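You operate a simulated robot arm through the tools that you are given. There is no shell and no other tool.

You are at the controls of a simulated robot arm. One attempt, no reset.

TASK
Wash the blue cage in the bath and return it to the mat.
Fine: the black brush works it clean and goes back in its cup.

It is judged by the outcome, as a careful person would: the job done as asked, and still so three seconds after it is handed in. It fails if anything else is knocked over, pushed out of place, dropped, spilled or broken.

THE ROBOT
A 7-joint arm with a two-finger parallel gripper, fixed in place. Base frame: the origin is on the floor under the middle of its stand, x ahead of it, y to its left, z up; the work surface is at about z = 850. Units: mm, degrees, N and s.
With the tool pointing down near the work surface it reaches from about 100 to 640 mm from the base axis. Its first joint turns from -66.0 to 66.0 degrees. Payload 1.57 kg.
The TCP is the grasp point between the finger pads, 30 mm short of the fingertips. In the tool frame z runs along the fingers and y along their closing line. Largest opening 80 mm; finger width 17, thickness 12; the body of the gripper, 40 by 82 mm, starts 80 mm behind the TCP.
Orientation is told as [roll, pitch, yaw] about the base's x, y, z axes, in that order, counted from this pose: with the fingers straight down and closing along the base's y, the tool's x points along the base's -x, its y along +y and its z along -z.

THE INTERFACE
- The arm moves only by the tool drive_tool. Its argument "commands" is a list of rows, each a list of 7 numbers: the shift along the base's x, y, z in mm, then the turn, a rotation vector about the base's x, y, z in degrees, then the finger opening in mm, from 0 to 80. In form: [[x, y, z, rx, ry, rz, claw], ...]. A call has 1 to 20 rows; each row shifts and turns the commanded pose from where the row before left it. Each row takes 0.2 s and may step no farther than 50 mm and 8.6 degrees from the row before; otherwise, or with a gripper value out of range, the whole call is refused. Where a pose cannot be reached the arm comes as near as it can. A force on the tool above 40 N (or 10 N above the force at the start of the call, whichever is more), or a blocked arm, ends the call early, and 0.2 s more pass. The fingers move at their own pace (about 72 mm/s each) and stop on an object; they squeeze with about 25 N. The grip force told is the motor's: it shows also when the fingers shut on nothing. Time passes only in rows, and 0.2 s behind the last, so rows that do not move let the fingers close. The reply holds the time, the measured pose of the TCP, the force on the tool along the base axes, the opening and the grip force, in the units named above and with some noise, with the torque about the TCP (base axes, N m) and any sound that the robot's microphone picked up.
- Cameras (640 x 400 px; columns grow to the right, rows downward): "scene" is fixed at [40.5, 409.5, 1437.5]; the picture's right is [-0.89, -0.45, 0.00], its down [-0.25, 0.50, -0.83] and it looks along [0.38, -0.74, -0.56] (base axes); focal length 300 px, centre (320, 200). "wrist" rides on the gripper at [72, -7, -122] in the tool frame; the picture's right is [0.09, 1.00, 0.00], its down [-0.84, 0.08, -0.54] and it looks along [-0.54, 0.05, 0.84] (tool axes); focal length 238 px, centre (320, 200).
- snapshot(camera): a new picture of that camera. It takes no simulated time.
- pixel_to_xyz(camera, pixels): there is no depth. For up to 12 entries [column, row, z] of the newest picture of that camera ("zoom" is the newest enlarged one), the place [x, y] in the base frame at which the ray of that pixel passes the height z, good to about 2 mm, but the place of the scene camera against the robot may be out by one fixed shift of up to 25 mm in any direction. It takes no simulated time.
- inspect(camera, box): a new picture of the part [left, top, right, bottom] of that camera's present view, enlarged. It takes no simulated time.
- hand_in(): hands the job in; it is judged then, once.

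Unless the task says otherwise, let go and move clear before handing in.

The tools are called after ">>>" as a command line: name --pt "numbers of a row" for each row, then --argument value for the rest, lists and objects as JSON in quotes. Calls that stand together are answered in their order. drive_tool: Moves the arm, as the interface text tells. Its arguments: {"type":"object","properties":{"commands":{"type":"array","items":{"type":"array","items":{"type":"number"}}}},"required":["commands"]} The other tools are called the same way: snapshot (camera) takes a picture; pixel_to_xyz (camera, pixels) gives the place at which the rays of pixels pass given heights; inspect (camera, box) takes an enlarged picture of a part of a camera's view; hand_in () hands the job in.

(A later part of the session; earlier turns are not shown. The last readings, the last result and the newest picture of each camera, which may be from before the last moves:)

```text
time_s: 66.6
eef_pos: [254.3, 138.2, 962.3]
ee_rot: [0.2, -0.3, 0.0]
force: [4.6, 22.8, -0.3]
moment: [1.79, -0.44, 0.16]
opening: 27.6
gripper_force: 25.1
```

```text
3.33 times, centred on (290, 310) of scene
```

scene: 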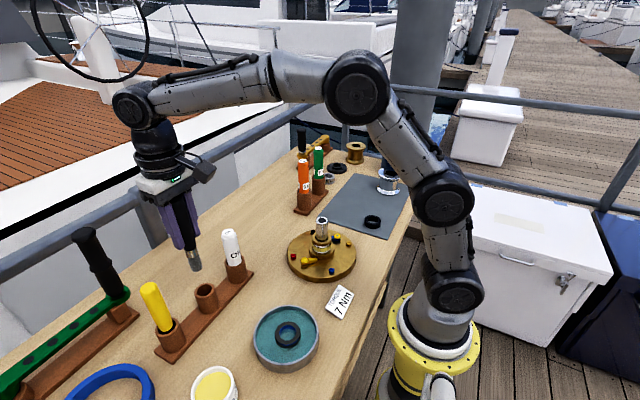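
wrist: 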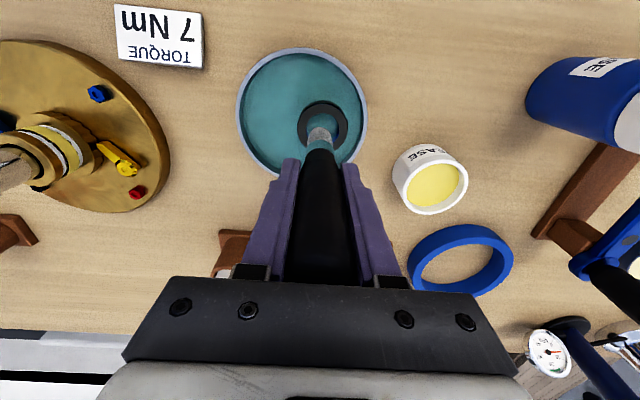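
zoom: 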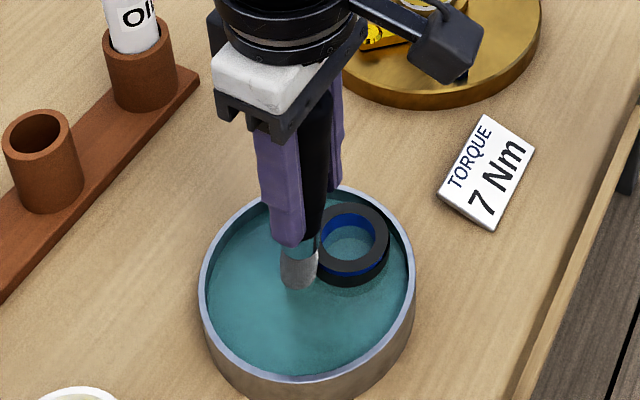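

The brush is nearly upright again at 27.6 mm opening. I'll move a few more millimetres toward +y to remove the last side load.

>>> drive_tool --pt "0 2 0 0 0 0 14" --pt "0 2 0 0 0 0 14" --pt "0 2 0 0 0 0 14" --pt "0 0 0 0 0 0 14"

>>> snapshot --camera "wrist"

>>> snapshot --camera "scene"

>>> inspect --camera "scene" --box '[230, 250, 350, 370]'

```text
time_s: 67.6
eef_pos: [252.5, 141.9, 962.3]
ee_rot: [-0.2, 0.2, 0.0]
force: [1.7, 5.9, -1.3]
moment: [0.49, -0.13, 0.04]
opening: 26.0
gripper_force: 25.5
```

```text
taken
```

wrist: 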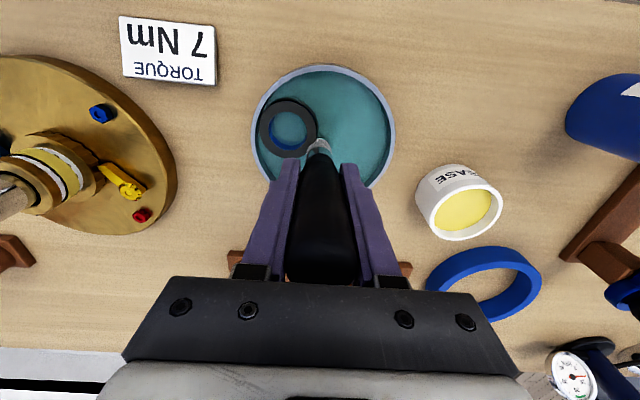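

```text
taken
```

scene: 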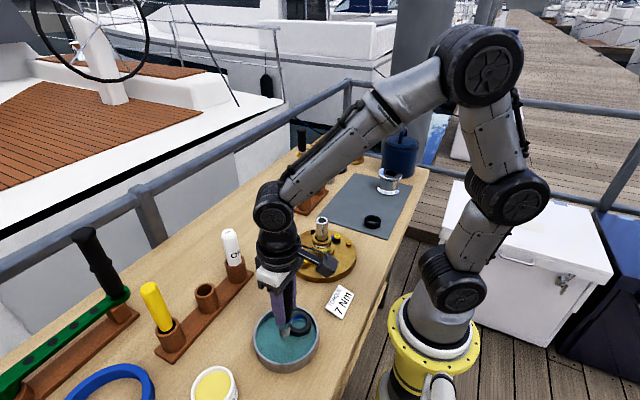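

```text
3.33 times, centred on (290, 310) of scene
```

zoom: 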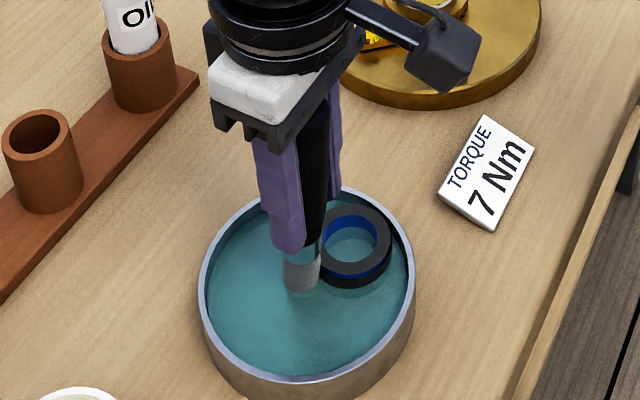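

The brush is straight again at 26 mm opening with little side force. I'll look closely at the cage, now unobstructed at wrist (288,128), and check the bath position.

>>> inspect --camera "wrist" --box '[255, 90, 335, 165]'

>>> inspect --camera "scene" --box '[280, 305, 330, 345]'

>>> pixel_to_xyz --camera "wrist" --pixels '[[251, 125, 885], [395, 125, 885], [320, 65, 885], [288, 128, 877]]'

```text
5.33 times, centred on (295, 128) of wrist
```

zoom: 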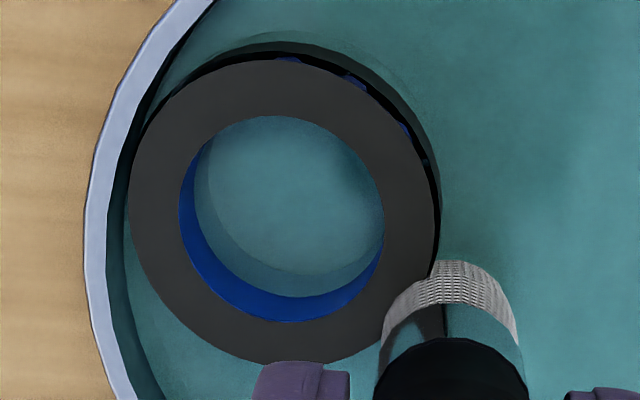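

```text
10.00 times, centred on (305, 325) of scene
```

zoom: 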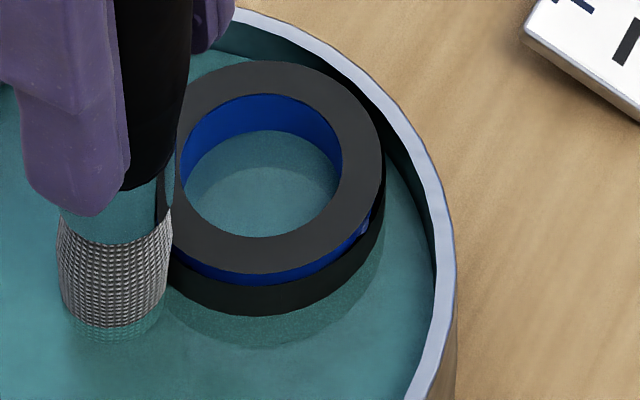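

```text
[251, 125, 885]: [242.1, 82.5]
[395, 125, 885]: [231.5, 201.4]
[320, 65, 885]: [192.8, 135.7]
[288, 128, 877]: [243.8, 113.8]
```

The bath is still in place (near rim x≈193) and the cage rests against its wall near (245,114). I'll lift clear, place the bristles over the ring's +x side and find contact again.

>>> drive_tool --pt "0 3 2 0 0 0 14" --pt "0 0 12 0 0 0 14" --pt "0 0 16 0 0 0 14" --pt "4 -15 0 0 0 0 14" --pt "4 -15 0 0 0 0 14" --pt "0 0 -6 0 0 0 14" --pt "0 0 0 0 0 0 14"

>>> inspect --camera "wrist" --box '[260, 70, 380, 180]'

>>> inspect --camera "scene" --box '[230, 250, 350, 370]'

```text
time_s: 69.2
eef_pos: [260.5, 115.3, 985.5]
ee_rot: [0.0, 0.0, -0.1]
force: [-0.3, -1.0, -1.3]
moment: [-0.01, -0.01, 0.04]
opening: 25.7
gripper_force: 24.8
```

```text
3.64 times, centred on (320, 125) of wrist
```

zoom: 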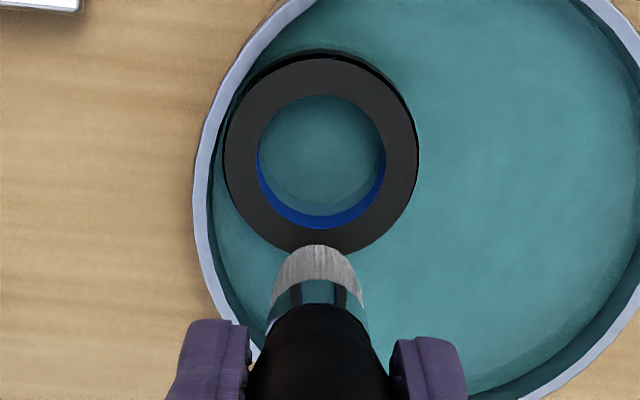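

```text
3.33 times, centred on (290, 310) of scene
```

zoom: 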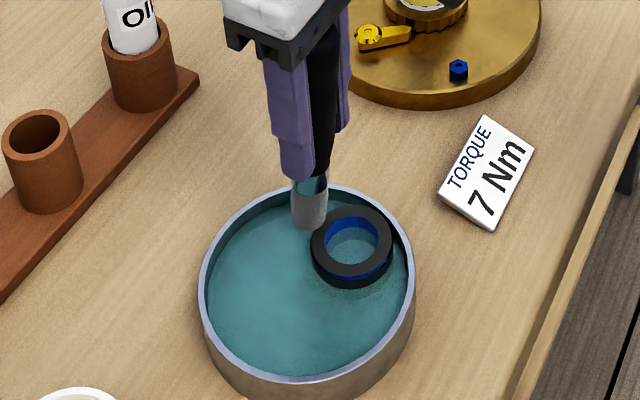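

The ring centre now reads at wrist (320,113), about 21 mm nearer the base than the brush, so the cage is near (239,115). I'll shift 5 mm toward it and lower to contact.

>>> drive_tool --pt "-5 0 0 0 0 0 14" --pt "0 0 -3 0 0 0 14" --pt "0 0 -2 0 0 0 14" --pt "0 0 -1.5 0 0 0 14" --pt "0 0 0 0 0 0 14"

>>> drive_tool --pt "0 0 -1 0 0 0 14" --pt "0 0 0 0 0 0 14"

```text
time_s: 70.4
eef_pos: [255.8, 116.5, 980.4]
ee_rot: [0.0, 0.0, 0.1]
force: [0.2, 0.7, 0.1]
moment: [0.09, 0.01, 0.0]
opening: 25.5
gripper_force: 25.2
```

```text
time_s: 71.0
eef_pos: [257.8, 117.4, 980.1]
ee_rot: [-0.1, -0.2, 0.0]
force: [-1.8, -2.3, 11.1]
moment: [-0.26, 0.18, -0.01]
opening: 26.1
gripper_force: 24.9
```

Contact is felt at the same height as before with 11 N, so the brush hasn't slipped lengthwise. I'll sweep circles at 16 mm radius on the top face.

>>> drive_tool --pt "-2.1 8 0.2 0 0 0 14" --pt "-5.9 5.9 0 0 0 0 14" --pt "-8 2.1 0 0 0 0 14" --pt "-8 -2.1 0 0 0 0 14" --pt "-5.9 -5.9 0 0 0 0 14" --pt "-2.1 -8 0 0 0 0 14" --pt "2.1 -8 0 0 0 0 14" --pt "5.9 -5.9 0 0 0 0 14" --pt "8 -2.1 0 0 0 0 14" --pt "8 2.1 0 0 0 0 14" --pt "5.9 5.9 0 0 0 0 14" --pt "2.1 8 0 0 0 0 14"

>>> inspect --camera "wrist" --box '[260, 70, 380, 180]'

>>> inspect --camera "scene" --box '[280, 305, 330, 345]'

```text
time_s: 73.6
eef_pos: [256.8, 115.7, 979.5]
ee_rot: [0.0, 0.1, 0.0]
force: [-0.2, -0.6, -0.7]
moment: [0.0, 0.04, 0.04]
opening: 25.9
gripper_force: 24.8
```

```text
3.64 times, centred on (320, 125) of wrist
```

zoom: 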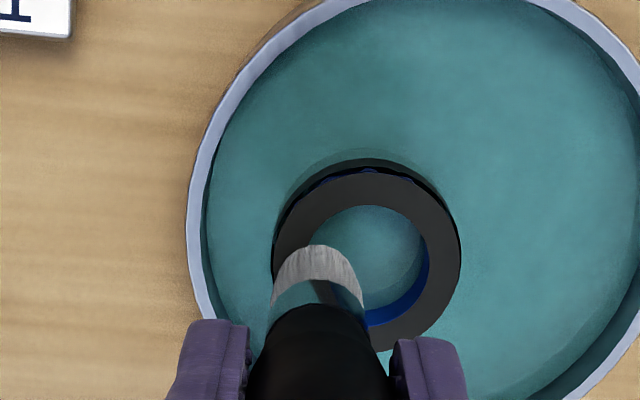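

```text
10.00 times, centred on (305, 325) of scene
```

zoom: 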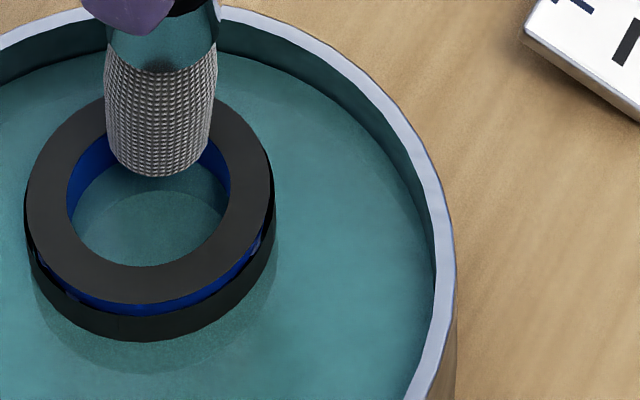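

The circle dragged the cage along with the brush to about (261,127), so circles give little real rubbing. I'll use one-way strokes toward the -y wall instead, so the cage is backed up and the bristles truly slide over it.

>>> drive_tool --pt "0 0 4 0 0 0 14" --pt "2.5 14 0 0 0 0 14" --pt "2.5 13 0 0 0 0 14" --pt "0 0 -3 0 0 0 14" --pt "0 0 -1.8 0 0 0 14" --pt "0 0 0 0 0 0 14"

>>> drive_tool --pt "0 -8 0 0 0 0 14" --pt "0 -8 0 0 0 0 14" --pt "0 -8 0 0 0 0 14" --pt "0 -8 0 0 0 0 14" --pt "0 -6 0 0 0 0 14"

>>> inspect --camera "wrist" --box '[260, 70, 380, 180]'

>>> inspect --camera "scene" --box '[260, 300, 330, 350]'

```text
time_s: 75.0
eef_pos: [261.3, 143.1, 978.0]
ee_rot: [0.1, -0.2, 0.1]
force: [-3.4, -2.9, 17.4]
moment: [-0.22, 0.31, 0.02]
opening: 25.5
gripper_force: 24.8
```

```text
time_s: 76.2
eef_pos: [261.3, 104.9, 977.3]
ee_rot: [0.0, 0.2, 0.0]
force: [-0.2, 4.9, 3.2]
moment: [0.45, -0.07, 0.02]
opening: 25.8
gripper_force: 24.6
```

```text
3.64 times, centred on (320, 125) of wrist
```

zoom: 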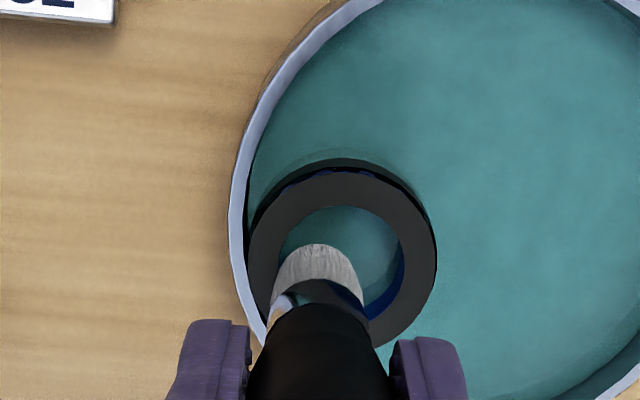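

```text
8.00 times, centred on (295, 325) of scene
```

zoom: 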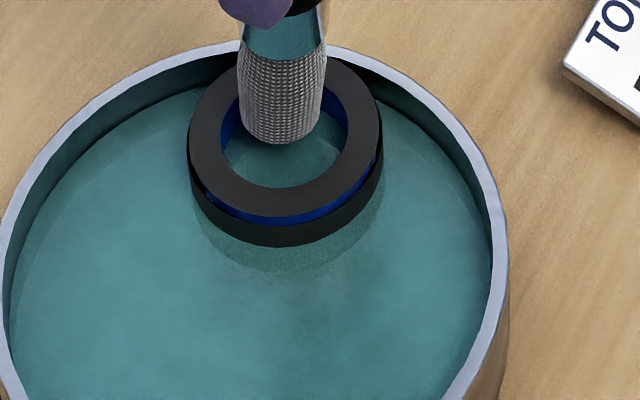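

The cage is now against the -y wall near (265,111). The even 18 mm circles rubbed best earlier, so I'll re-enter the bore and draw the cage back to the centre.

>>> drive_tool --pt "0 0 6 0 0 0 14" --pt "3.5 6 0 0 0 0 14" --pt "0 0 -4 0 0 0 14" --pt "0 0 -4 0 0 0 14" --pt "0 0 -2 0 0 0 14" --pt "0 0 0 0 0 0 14"

>>> inspect --camera "wrist" --box '[260, 70, 380, 180]'

```text
time_s: 77.6
eef_pos: [266.7, 110.6, 977.4]
ee_rot: [0.2, -0.4, 0.0]
force: [-1.5, -0.1, 4.9]
moment: [-0.23, 0.08, -0.04]
opening: 25.5
gripper_force: 24.6
stopped in row 6: the force on the tool passed its limit at 41 N (the readings are from after the stop); the commanded pose is now the measured one
```

```text
3.64 times, centred on (320, 125) of wrist
```

zoom: 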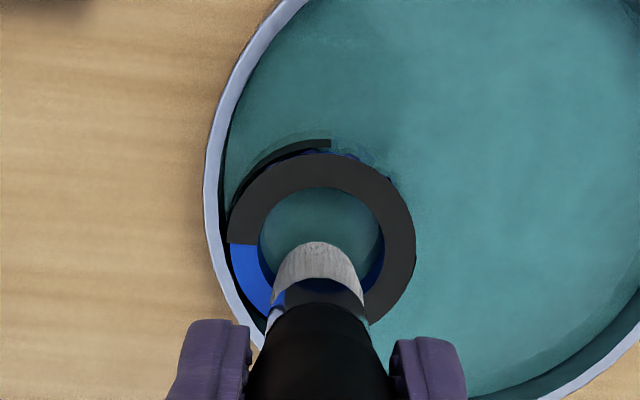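

Now there's real progress. At zoom (245,275) a sector of the lid shows bright blue, and part of the near-side belt is gone, so the grime clears sector by sector. The bristle tip also appears shifted about 9 mm toward +x in the grip, so I'll ease off and inspect.

>>> drive_tool --pt "0 0 6 0 0 0 14" --pt "0 0 8 0 0 0 14" --pt "0 0 0 0 0 0 14"

>>> snapshot --camera "wrist"

>>> inspect --camera "wrist" --box '[275, 80, 365, 170]'

>>> inspect --camera "scene" --box '[250, 240, 330, 350]'

```text
time_s: 78.4
eef_pos: [266.1, 111.4, 990.2]
ee_rot: [0.1, -0.4, 0.0]
force: [0.7, 0.2, -0.2]
moment: [0.01, -0.01, -0.03]
opening: 25.5
gripper_force: 25.1
```

```text
taken
```

wrist: 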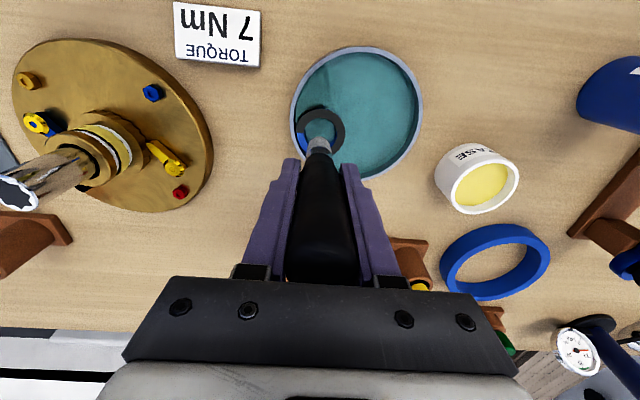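

```text
4.44 times, centred on (320, 125) of wrist
```

zoom: 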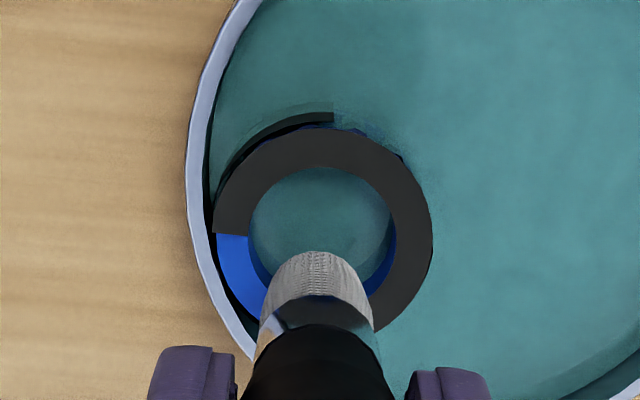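

```text
3.64 times, centred on (290, 295) of scene
```

zoom: 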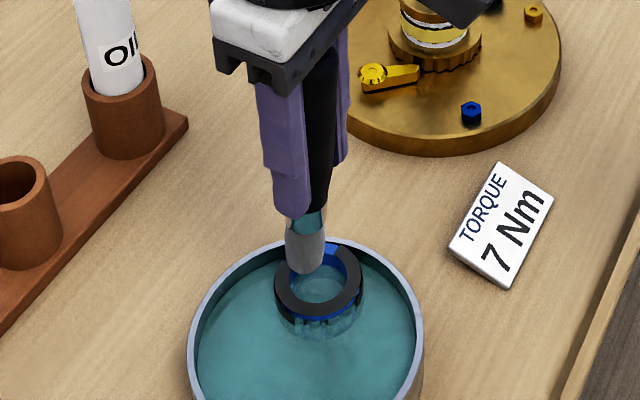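

The scene view now also shows clean rollers on the cage's front at zoom (310,325), so the scrubbing is taking effect. I'll zoom in on what remains before the next strokes.

>>> inspect --camera "scene" --box '[270, 300, 320, 340]'

>>> pixel_to_xyz --camera "wrist" --pixels '[[320.5, 129, 877], [296, 129, 877], [345.3, 129, 877], [321, 107, 877], [319, 124, 890]]'

```text
10.00 times, centred on (295, 320) of scene
```

zoom: 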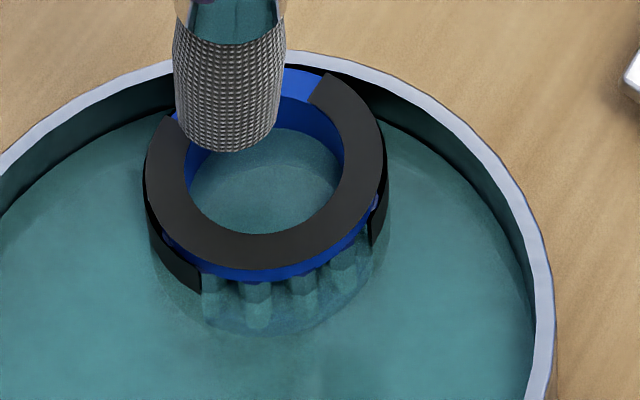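

```text
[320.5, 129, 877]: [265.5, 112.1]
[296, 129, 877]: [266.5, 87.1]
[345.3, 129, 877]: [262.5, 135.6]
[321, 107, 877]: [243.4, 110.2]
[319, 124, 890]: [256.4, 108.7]
```

A quarter of the lid (far side) and a quarter of the belt (front) are clean, which leaves about six dark quarters. The bristle tip leans about 9 mm toward +x, so before scrubbing on I'll straighten it by pressing it lightly against the bath's inner +x wall.

>>> drive_tool --pt "2 20 0 0 0 0 14" --pt "2 18 0 0 0 0 14" --pt "0 0 -10 0 0 0 14" --pt "0 0 -10 0 0 0 14" --pt "5 0 0 0 0 0 14" --pt "4 0 0 0 0 0 14" --pt "0 0 0 0 0 0 14"

>>> inspect --camera "wrist" --box '[260, 70, 400, 200]'

>>> inspect --camera "scene" --box '[240, 250, 340, 370]'

```text
time_s: 80.0
eef_pos: [278.2, 148.8, 970.5]
ee_rot: [0.2, -0.4, 0.0]
force: [-0.2, -0.2, -0.8]
moment: [-0.01, -0.01, -0.05]
opening: 25.7
gripper_force: 24.9
```

```text
3.08 times, centred on (330, 135) of wrist
```

zoom: 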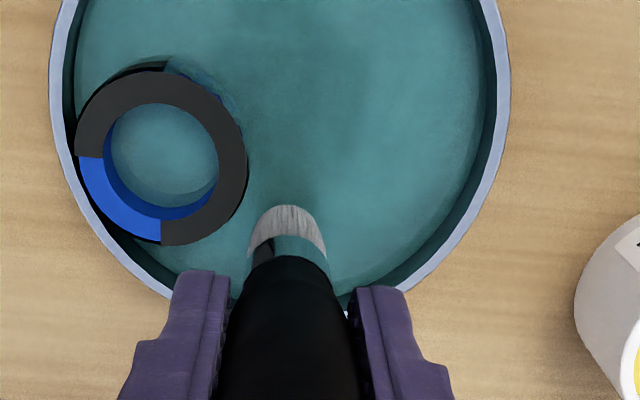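

```text
3.33 times, centred on (290, 310) of scene
```

zoom: 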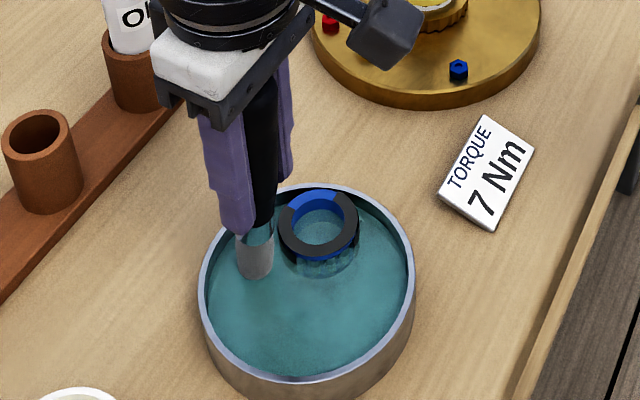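

Now I can see clearly that the lid's (+x,-y) quarter and the belt's (-x,+y) quarter are clean. The tip isn't touching the wall yet, so I'll step toward +x until contact and then ease the brush upright.

>>> drive_tool --pt "4 0 0 0 0 0 14" --pt "4 0 0 0 0 0 14" --pt "3 0 0 0 0 0 14" --pt "0 0 0 0 0 0 14"

>>> drive_tool --pt "2 0 0 0 0 0 14" --pt "2 0 0 0 0 0 14" --pt "0 0 0 0 0 0 14"

>>> inspect --camera "wrist" --box '[260, 70, 400, 200]'

```text
time_s: 81.0
eef_pos: [290.9, 150.7, 970.3]
ee_rot: [0.1, -0.4, 0.0]
force: [-0.1, -0.6, 0.0]
moment: [0.0, -0.03, 0.01]
opening: 25.9
gripper_force: 24.9
```

```text
time_s: 81.8
eef_pos: [293.1, 148.3, 970.6]
ee_rot: [0.1, -0.3, 0.0]
force: [0.3, -0.9, -1.1]
moment: [-0.02, 0.0, 0.0]
opening: 25.3
gripper_force: 24.9
```

```text
3.08 times, centred on (330, 135) of wrist
```

zoom: 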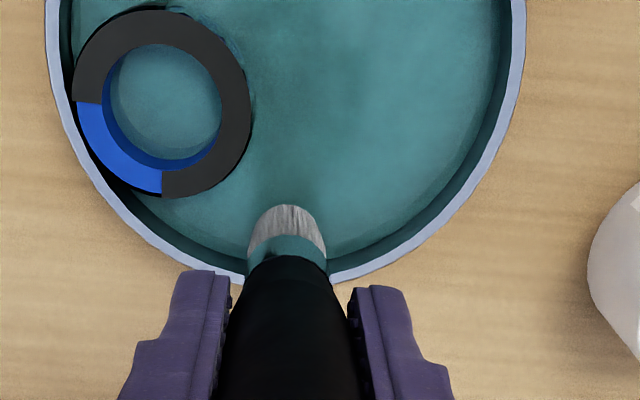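

The bristles are close to the far wall but there's no force yet at x≈293. I'll continue in 2 mm steps.

>>> drive_tool --pt "2 0 0 0 0 0 14" --pt "2 0 0 0 0 0 14" --pt "0 0 0 0 0 0 14"

>>> drive_tool --pt "2 0 0 0 0 0 14" --pt "2 0 0 0 0 0 14" --pt "0 0 0 0 0 0 14"

>>> inspect --camera "wrist" --box '[260, 70, 400, 200]'

>>> inspect --camera "scene" --box '[240, 250, 340, 370]'

```text
time_s: 82.6
eef_pos: [296.0, 148.8, 970.4]
ee_rot: [0.0, -0.3, 0.0]
force: [-2.8, -1.5, -0.9]
moment: [-0.19, 0.37, 0.0]
opening: 25.5
gripper_force: 25.0
```

```text
time_s: 83.4
eef_pos: [301.5, 148.9, 970.2]
ee_rot: [0.0, -0.1, 0.1]
force: [-11.1, -2.2, -0.4]
moment: [-0.21, 1.08, 0.03]
opening: 25.9
gripper_force: 25.0
```

```text
3.08 times, centred on (330, 135) of wrist
```

zoom: 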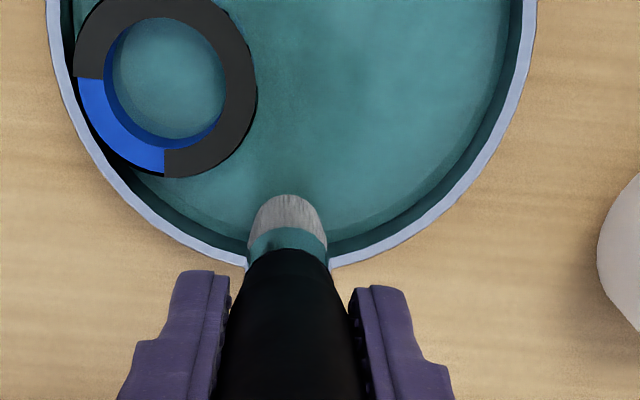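

```text
3.33 times, centred on (290, 310) of scene
```

zoom: 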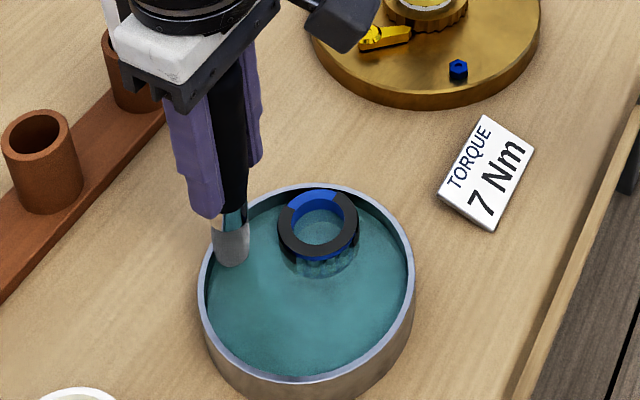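

The brush is rotating back: the tip edge moved up from zoom row 205 to 194 at 11 N. I'll push about 6 mm more to finish straightening.

>>> drive_tool --pt "2 0 0 0 0 0 14" --pt "2 0 0 0 0 0 14" --pt "1.5 0 0 0 0 0 14" --pt "0 0 0 0 0 0 14"

>>> inspect --camera "wrist" --box '[260, 70, 400, 200]'

```text
time_s: 84.4
eef_pos: [306.1, 147.6, 970.4]
ee_rot: [-0.1, -0.3, 0.0]
force: [-10.6, -5.6, -1.5]
moment: [-0.61, 1.07, 0.04]
opening: 25.8
gripper_force: 25.8
```

```text
3.08 times, centred on (330, 135) of wrist
```

zoom: 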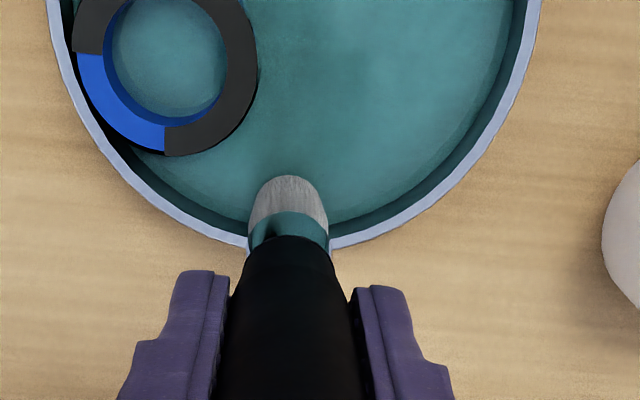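

The tip edge is back to wrist row 127, matching its original straight position. I'll back off, lift, and line up over the cage again.

>>> drive_tool --pt "-6 0 2 0 0 0 14" --pt "-6 0 8 0 0 0 14" --pt "0 0 12 0 0 0 14" --pt "-10 -17 0 0 0 0 14" --pt "-6 -18 0 0 0 0 14" --pt "0 0 0 0 0 0 14"

>>> inspect --camera "wrist" --box '[260, 70, 380, 180]'

>>> inspect --camera "scene" --box '[260, 290, 330, 350]'

```text
time_s: 85.8
eef_pos: [279.6, 113.4, 992.8]
ee_rot: [0.1, -0.4, 0.0]
force: [-0.7, 0.2, -0.4]
moment: [-0.03, 0.03, 0.04]
opening: 25.6
gripper_force: 25.3
```

```text
3.64 times, centred on (320, 125) of wrist
```

zoom: 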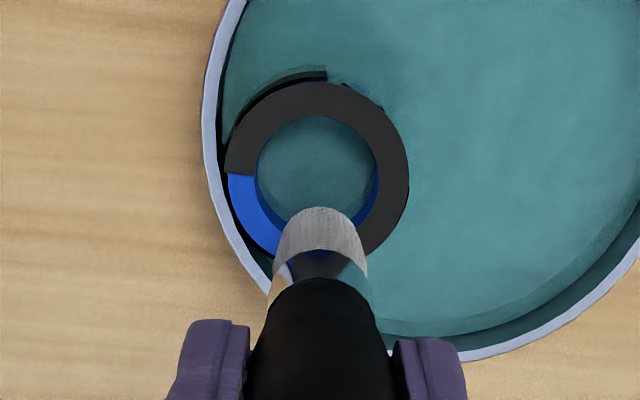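

```text
6.67 times, centred on (295, 320) of scene
```

zoom: 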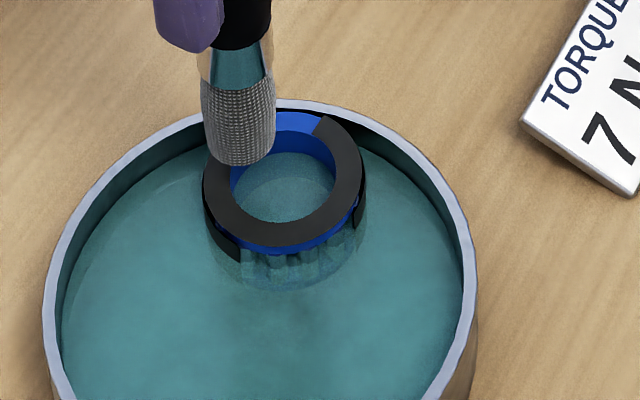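

The brush is straight and the cage centre is near (263.6,110.7), against the wall. I'll enter the bore there and draw the cage to the middle so the brush can reach all round it.

>>> drive_tool --pt "-8 -1.5 0 0 0 0 14" --pt "-8 -1.2 0 0 0 0 14" --pt "0 0 -8 0 0 0 14" --pt "0 0 -3 0 0 0 14" --pt "0 0 0 0 0 0 14"

>>> inspect --camera "wrist" --box '[260, 70, 380, 180]'

>>> inspect --camera "scene" --box '[260, 290, 330, 350]'

```text
time_s: 87.0
eef_pos: [263.6, 111.7, 981.8]
ee_rot: [0.2, -0.4, 0.1]
force: [-1.3, -0.4, -1.5]
moment: [0.0, 0.03, -0.02]
opening: 25.8
gripper_force: 25.1
```

```text
3.64 times, centred on (320, 125) of wrist
```

zoom: 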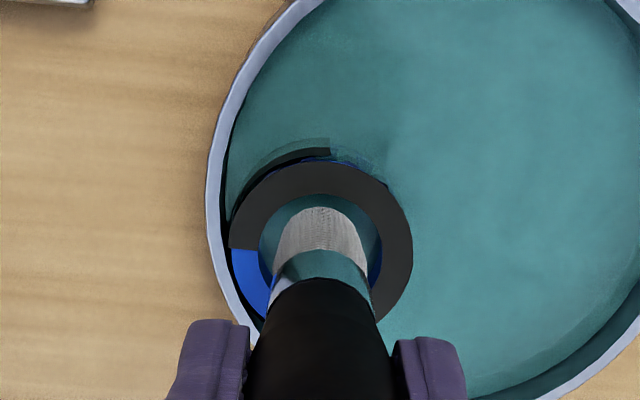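

```text
6.67 times, centred on (295, 320) of scene
```

zoom: 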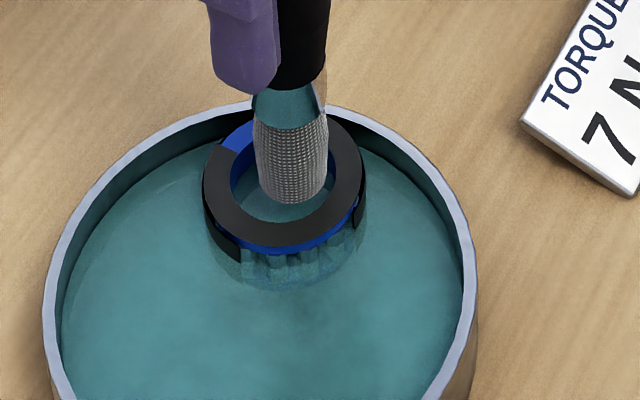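

The tip is over the bore with a small gap at its -x edge. I'll shift 1.5 mm toward +x and lower into the bore, watching the force.

>>> drive_tool --pt "1.5 -0.5 -2 0 0 0 14" --pt "0 0 -2 0 0 0 14" --pt "0 0 -2 0 0 0 14" --pt "0 0 -2 0 0 0 14" --pt "0 0 0 0 0 0 14"

```text
time_s: 88.2
eef_pos: [265.4, 111.3, 973.3]
ee_rot: [0.2, -0.4, 0.0]
force: [0.1, -0.5, -0.3]
moment: [-0.01, 0.02, 0.06]
opening: 25.7
gripper_force: 24.7
```

The brush entered the bore freely. I'll go a little deeper and draw the cage to the centre.

>>> drive_tool --pt "0 0 -4 0 0 0 14" --pt "0 0 -3 0 0 0 14" --pt "-1.5 6 0 0 0 0 14" --pt "-2 6 0 0 0 0 14" --pt "-2 6 0 0 0 0 14" --pt "-2 6 0 0 0 0 14" --pt "-2 6 0 0 0 0 14" --pt "-2 5 0 0 0 0 14" --pt "-1 4 0 0 0 0 14" --pt "0 0 0 0 0 0 14"

>>> inspect --camera "wrist" --box '[260, 70, 380, 180]'

>>> inspect --camera "scene" --box '[250, 290, 330, 360]'

```text
time_s: 90.4
eef_pos: [252.7, 151.1, 966.5]
ee_rot: [0.0, -0.4, -0.1]
force: [-0.4, 0.2, -0.6]
moment: [-0.03, 0.0, 0.02]
opening: 25.4
gripper_force: 24.4
```

```text
3.64 times, centred on (320, 125) of wrist
```

zoom: 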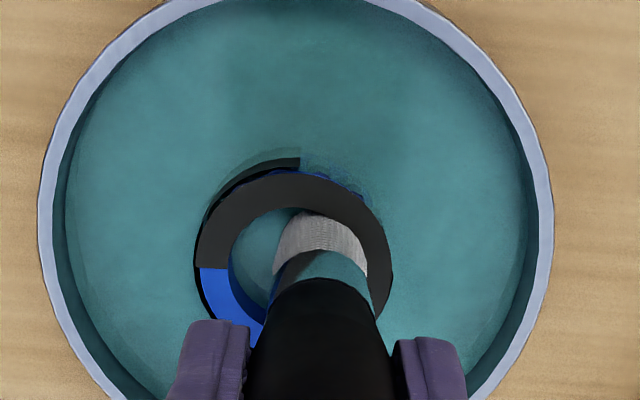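

```text
5.71 times, centred on (290, 325) of scene
```

zoom: 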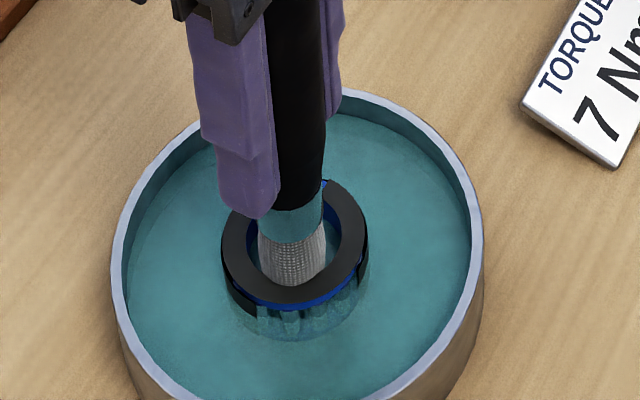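

The cage is back near the bath centre at about (253.5,144). I'll lift out of the bore, set the bristles on the lid's +x side at 18 mm radius and find contact.

>>> drive_tool --pt "0 -5 3 0 0 0 14" --pt "0 -2 8 0 0 0 14" --pt "0 0 8 0 0 0 14" --pt "9 0 3 0 0 0 14" --pt "9.5 0 0 0 0 0 14" --pt "0 0 -5 0 0 0 14" --pt "0 0 -3 0 0 0 14" --pt "0 0 -1.5 0 0 0 14" --pt "0 0 0 0 0 0 14"

>>> inspect --camera "wrist" --box '[260, 70, 380, 180]'

```text
time_s: 92.4
eef_pos: [270.4, 144.2, 980.9]
ee_rot: [0.1, -0.4, 0.1]
force: [-0.2, -0.1, -1.1]
moment: [-0.02, 0.02, 0.0]
opening: 25.7
gripper_force: 25.0
```

```text
3.64 times, centred on (320, 125) of wrist
```

zoom: 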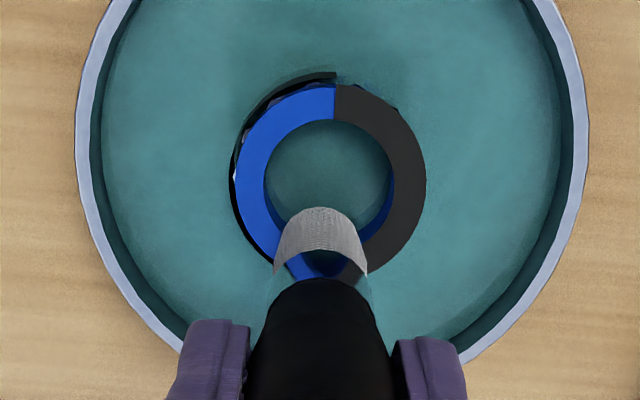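

Another lid quarter, (-x,-y), is now clean too, with blue showing at zoom (265,150), so about half the lid is done. I'll lower to contact and brush the rest of the lid.

>>> drive_tool --pt "1.5 0 -1.5 0 0 0 14" --pt "0 0 0 0 0 0 14"

>>> drive_tool --pt "0 0 -1 0 0 0 14" --pt "0 0 0 0 0 0 14"

```text
time_s: 93.0
eef_pos: [271.8, 143.3, 979.3]
ee_rot: [0.2, -0.4, 0.0]
force: [-3.3, -0.2, 7.5]
moment: [-0.09, 0.32, -0.01]
opening: 25.6
gripper_force: 24.5
```

```text
time_s: 93.6
eef_pos: [271.8, 143.4, 977.2]
ee_rot: [0.2, -0.7, 0.0]
force: [-7.4, -2.1, 28.5]
moment: [-0.31, 0.7, -0.01]
opening: 25.7
gripper_force: 25.1
```

28 N is too hard, so I'll ease up by about 1.2 mm and sweep the arc over the dark +y half and back.

>>> drive_tool --pt "0 0 1.2 0 0 0 14" --pt "-2.4 9 0 0 0 0 14" --pt "-6.6 6.6 0 0 0 0 14" --pt "-9 2.4 0 0 0 0 14" --pt "-9 -2.4 0 0 0 0 14" --pt "-6.6 -6.6 0 0 0 0 14" --pt "-2.4 -9 0 0 0 0 14" --pt "0 0 0 0 0 0 14"

>>> inspect --camera "wrist" --box '[240, 90, 400, 240]'

>>> inspect --camera "scene" --box '[250, 300, 330, 370]'

```text
time_s: 95.4
eef_pos: [237.4, 144.4, 978.9]
ee_rot: [0.2, -0.4, 0.0]
force: [-0.4, 7.0, 18.3]
moment: [0.61, -0.01, -0.02]
opening: 25.5
gripper_force: 24.6
```

```text
2.67 times, centred on (320, 165) of wrist
```

zoom: 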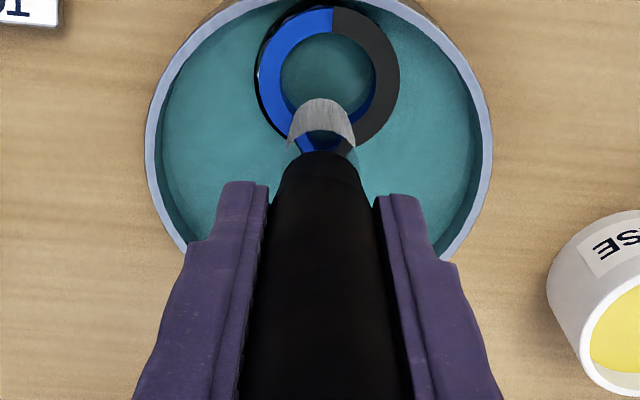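

```text
5.71 times, centred on (290, 335) of scene
```

zoom: 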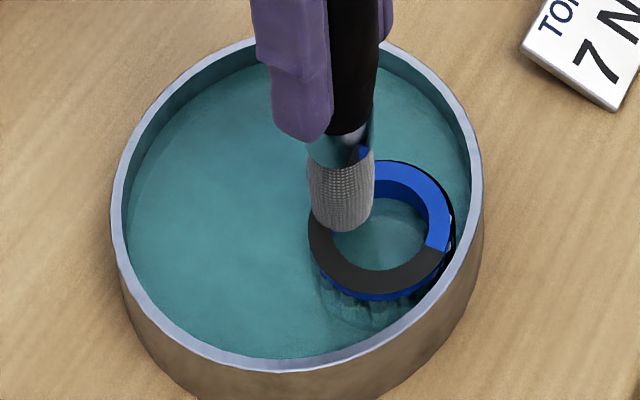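

The cage slid with the brush to the -x wall, but the belt's (+x,+y) quarter is now clean as well. With the wall as backing, I'll ease the pressure and stroke along the dark +y side of the lid.

>>> drive_tool --pt "0 0 0.6 0 0 0 14" --pt "-2.4 9 0 0 0 0 14" --pt "-6.6 6.6 0 0 0 0 14" --pt "-9 2.4 0 0 0 0 14" --pt "-7 -2 0 0 0 0 14" --pt "0 0 0 0 0 0 14"

>>> inspect --camera "wrist" --box '[240, 60, 400, 210]'

>>> inspect --camera "scene" --box '[250, 300, 330, 370]'

```text
time_s: 96.8
eef_pos: [210.6, 159.6, 977.1]
ee_rot: [0.0, -0.4, 0.0]
force: [7.0, -7.3, -2.8]
moment: [-0.76, -0.71, -0.07]
opening: 25.8
gripper_force: 24.7
```

```text
2.67 times, centred on (320, 135) of wrist
```

zoom: 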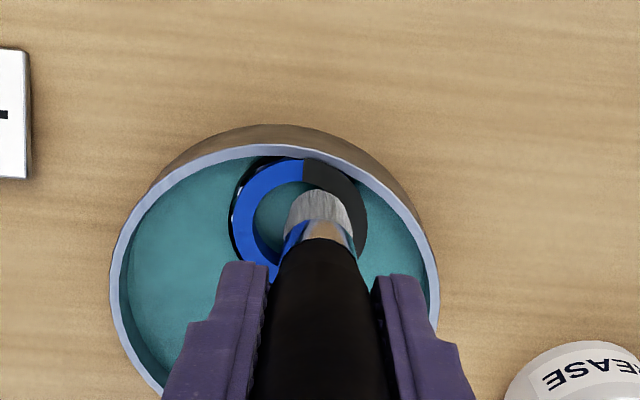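

```text
5.71 times, centred on (290, 335) of scene
```

zoom: 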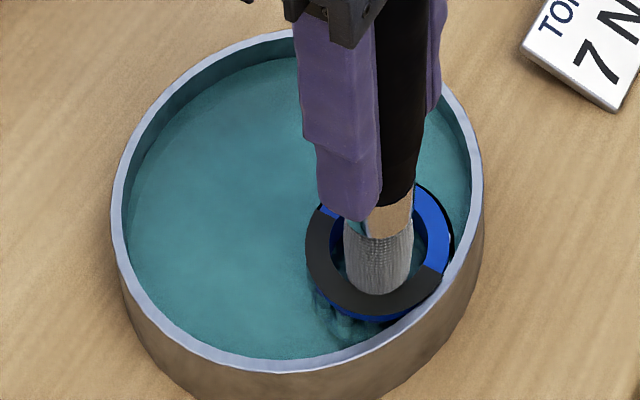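

The tip has dropped just inside the bore and holds the cage against the wall with about 10 N sideways. I'll relax that slightly and rub up and down plus a small orbit here, then see which grime clears.

>>> drive_tool --pt "0.5 -0.5 -4 0 0 0 14" --pt "0 0 -5 0 0 0 14" --pt "0 0 6 0 0 0 14" --pt "0 0 -6 0 0 0 14" --pt "0 0 6 0 0 0 14" --pt "0 0 -6 0 0 0 14" --pt "0 0 0 0 0 0 14"

>>> inspect --camera "wrist" --box '[240, 60, 400, 210]'

>>> inspect --camera "scene" --box '[280, 320, 330, 360]'

```text
time_s: 98.4
eef_pos: [212.7, 158.0, 970.6]
ee_rot: [0.1, -0.4, 0.0]
force: [-0.3, -0.8, -0.9]
moment: [-0.03, -0.03, 0.01]
opening: 25.4
gripper_force: 24.8
```

```text
2.67 times, centred on (320, 135) of wrist
```

zoom: 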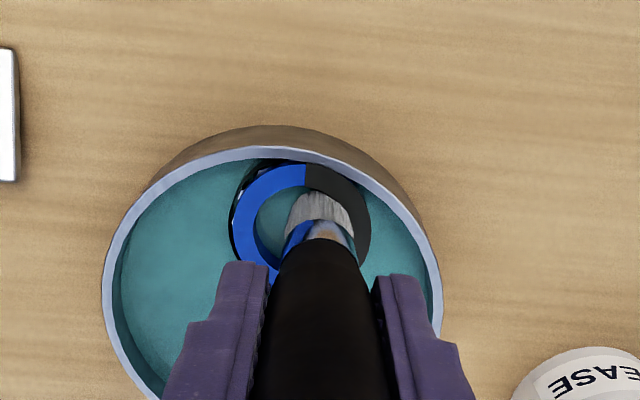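

```text
10.00 times, centred on (305, 340) of scene
```

zoom: 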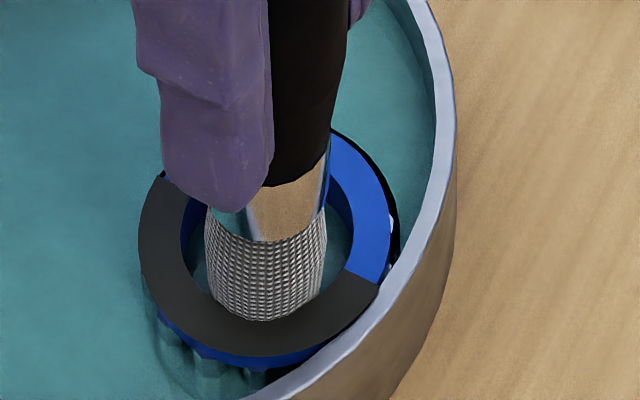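

The lid's +y half and part of the belt are still dark. I'll draw the cage back to the centre through the bore, keeping the brush in contact as it goes.

>>> drive_tool --pt "6 -6 0 0 0 0 14" --pt "6 -2 0 0 0 0 14" --pt "6 -1 0 0 0 0 14" --pt "6 -1 0 0 0 0 14" --pt "6 -1 0 0 0 0 14" --pt "6 -1 0 0 0 0 14" --pt "6 -1 0 0 0 0 14" --pt "4 0 0 0 0 0 14" --pt "0 0 0 0 0 0 14"

>>> inspect --camera "wrist" --box '[250, 70, 390, 200]'

>>> inspect --camera "scene" --box '[260, 310, 320, 360]'

```text
time_s: 100.4
eef_pos: [258.7, 146.8, 969.3]
ee_rot: [0.2, -0.4, 0.0]
force: [-0.9, 1.0, -0.5]
moment: [0.02, -0.01, -0.01]
opening: 25.5
gripper_force: 25.7
```

```text
3.08 times, centred on (320, 135) of wrist
```

zoom: 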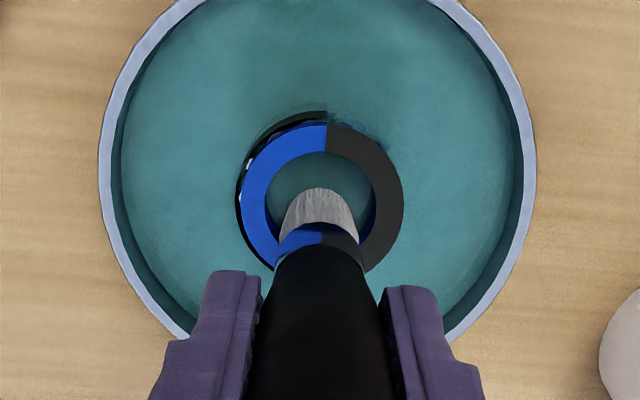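

```text
8.00 times, centred on (290, 335) of scene
```

zoom: 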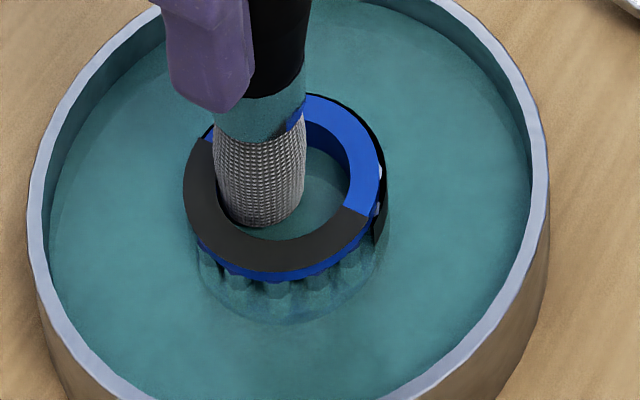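

The cage is centred at about (252,144); what remains is the lid's +y half and the belt's -y half. I'll push the cage to the -y wall from inside the bore so that strokes toward the wall truly rub the +y half of the lid.

>>> drive_tool --pt "-5 -3 0 0 0 0 14" --pt "0 -6 0 0 0 0 14" --pt "0 -6 0 0 0 0 14" --pt "0 -6 0 0 0 0 14" --pt "0 -6 0 0 0 0 14" --pt "0 -6 0 0 0 0 14" --pt "0 -5 0 0 0 0 14" --pt "0 -3 0 0 0 0 14" --pt "0 0 0 0 0 0 14"

>>> inspect --camera "wrist" --box '[250, 70, 390, 200]'

>>> inspect --camera "scene" --box '[260, 295, 330, 350]'

```text
time_s: 102.4
eef_pos: [253.7, 105.0, 969.1]
ee_rot: [0.1, -0.4, 0.1]
force: [0.1, 1.4, -0.1]
moment: [0.02, -0.05, 0.01]
opening: 25.5
gripper_force: 24.9
```

```text
3.08 times, centred on (320, 135) of wrist
```

zoom: 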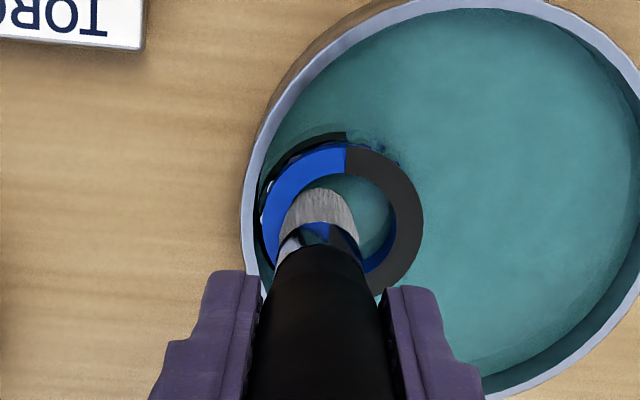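

```text
7.27 times, centred on (295, 322) of scene
```

zoom: 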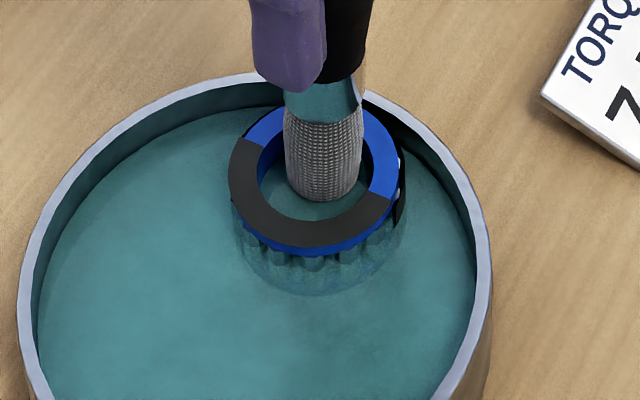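

The cage is against the -y wall with the brush on the -y side of its bore. I'll press lightly and make short vertical rubs low down, to test whether this cleans the -y belt quarters.

>>> drive_tool --pt "0 -1.2 -4 0 0 0 14" --pt "0 0 -4 0 0 0 14" --pt "0 0 7 0 0 0 14" --pt "0 0 -7 0 0 0 14" --pt "0 0 7 0 0 0 14" --pt "0 0 -7 0 0 0 14" --pt "0 0 7 0 0 0 14" --pt "0 0 0 0 0 0 14"

>>> inspect --camera "wrist" --box '[250, 70, 390, 200]'

>>> inspect --camera "scene" --box '[260, 295, 330, 350]'

```text
time_s: 104.2
eef_pos: [252.5, 103.3, 968.8]
ee_rot: [0.2, -0.4, 0.0]
force: [-0.7, 4.2, -2.7]
moment: [0.4, 0.06, -0.02]
opening: 25.6
gripper_force: 25.2
```

```text
3.08 times, centred on (320, 135) of wrist
```

zoom: 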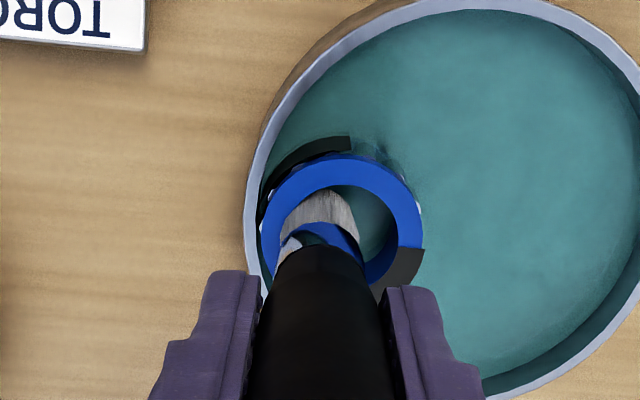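

```text
7.27 times, centred on (295, 322) of scene
```

zoom: 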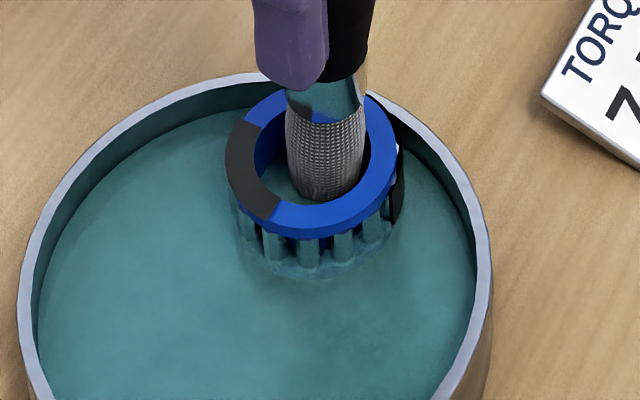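

The lid's (-x,+y) quarter has now cleared too, so these pinned vertical rubs work well. I'll keep rubbing the same way to clear the remaining lid quarter and belt quarters.

>>> drive_tool --pt "0 0 -7 0 0 0 14" --pt "0 0 7 0 0 0 14" --pt "0 0 -7 0 0 0 14" --pt "0 0 7 0 0 0 14" --pt "0 0 -7 0 0 0 14" --pt "0 0 7 0 0 0 14" --pt "0 0 -7 0 0 0 14" --pt "0 0 7 0 0 0 14" --pt "0 0 0 0 0 0 14"

>>> inspect --camera "wrist" --box '[250, 70, 390, 200]'

>>> inspect --camera "scene" --box '[260, 295, 330, 350]'

```text
time_s: 106.2
eef_pos: [252.6, 104.4, 968.4]
ee_rot: [0.1, -0.3, 0.1]
force: [-0.2, 4.7, -2.8]
moment: [0.47, 0.08, -0.02]
opening: 25.5
gripper_force: 25.3
```

```text
3.08 times, centred on (320, 135) of wrist
```

zoom: 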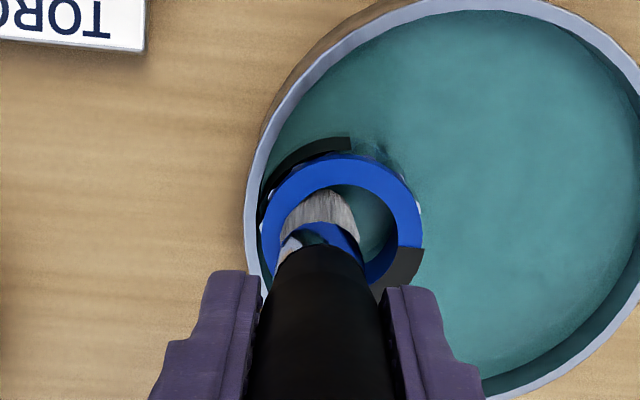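

```text
7.27 times, centred on (295, 322) of scene
```

zoom: 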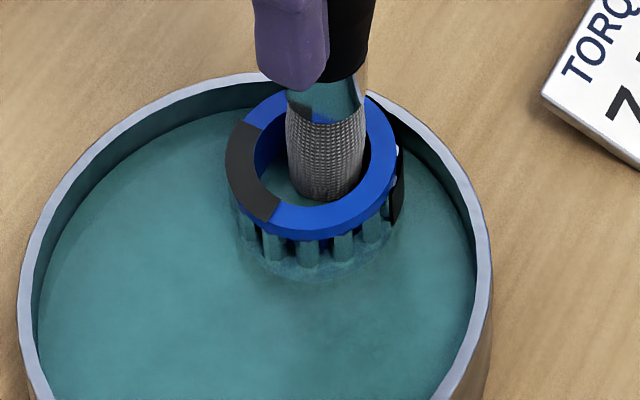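

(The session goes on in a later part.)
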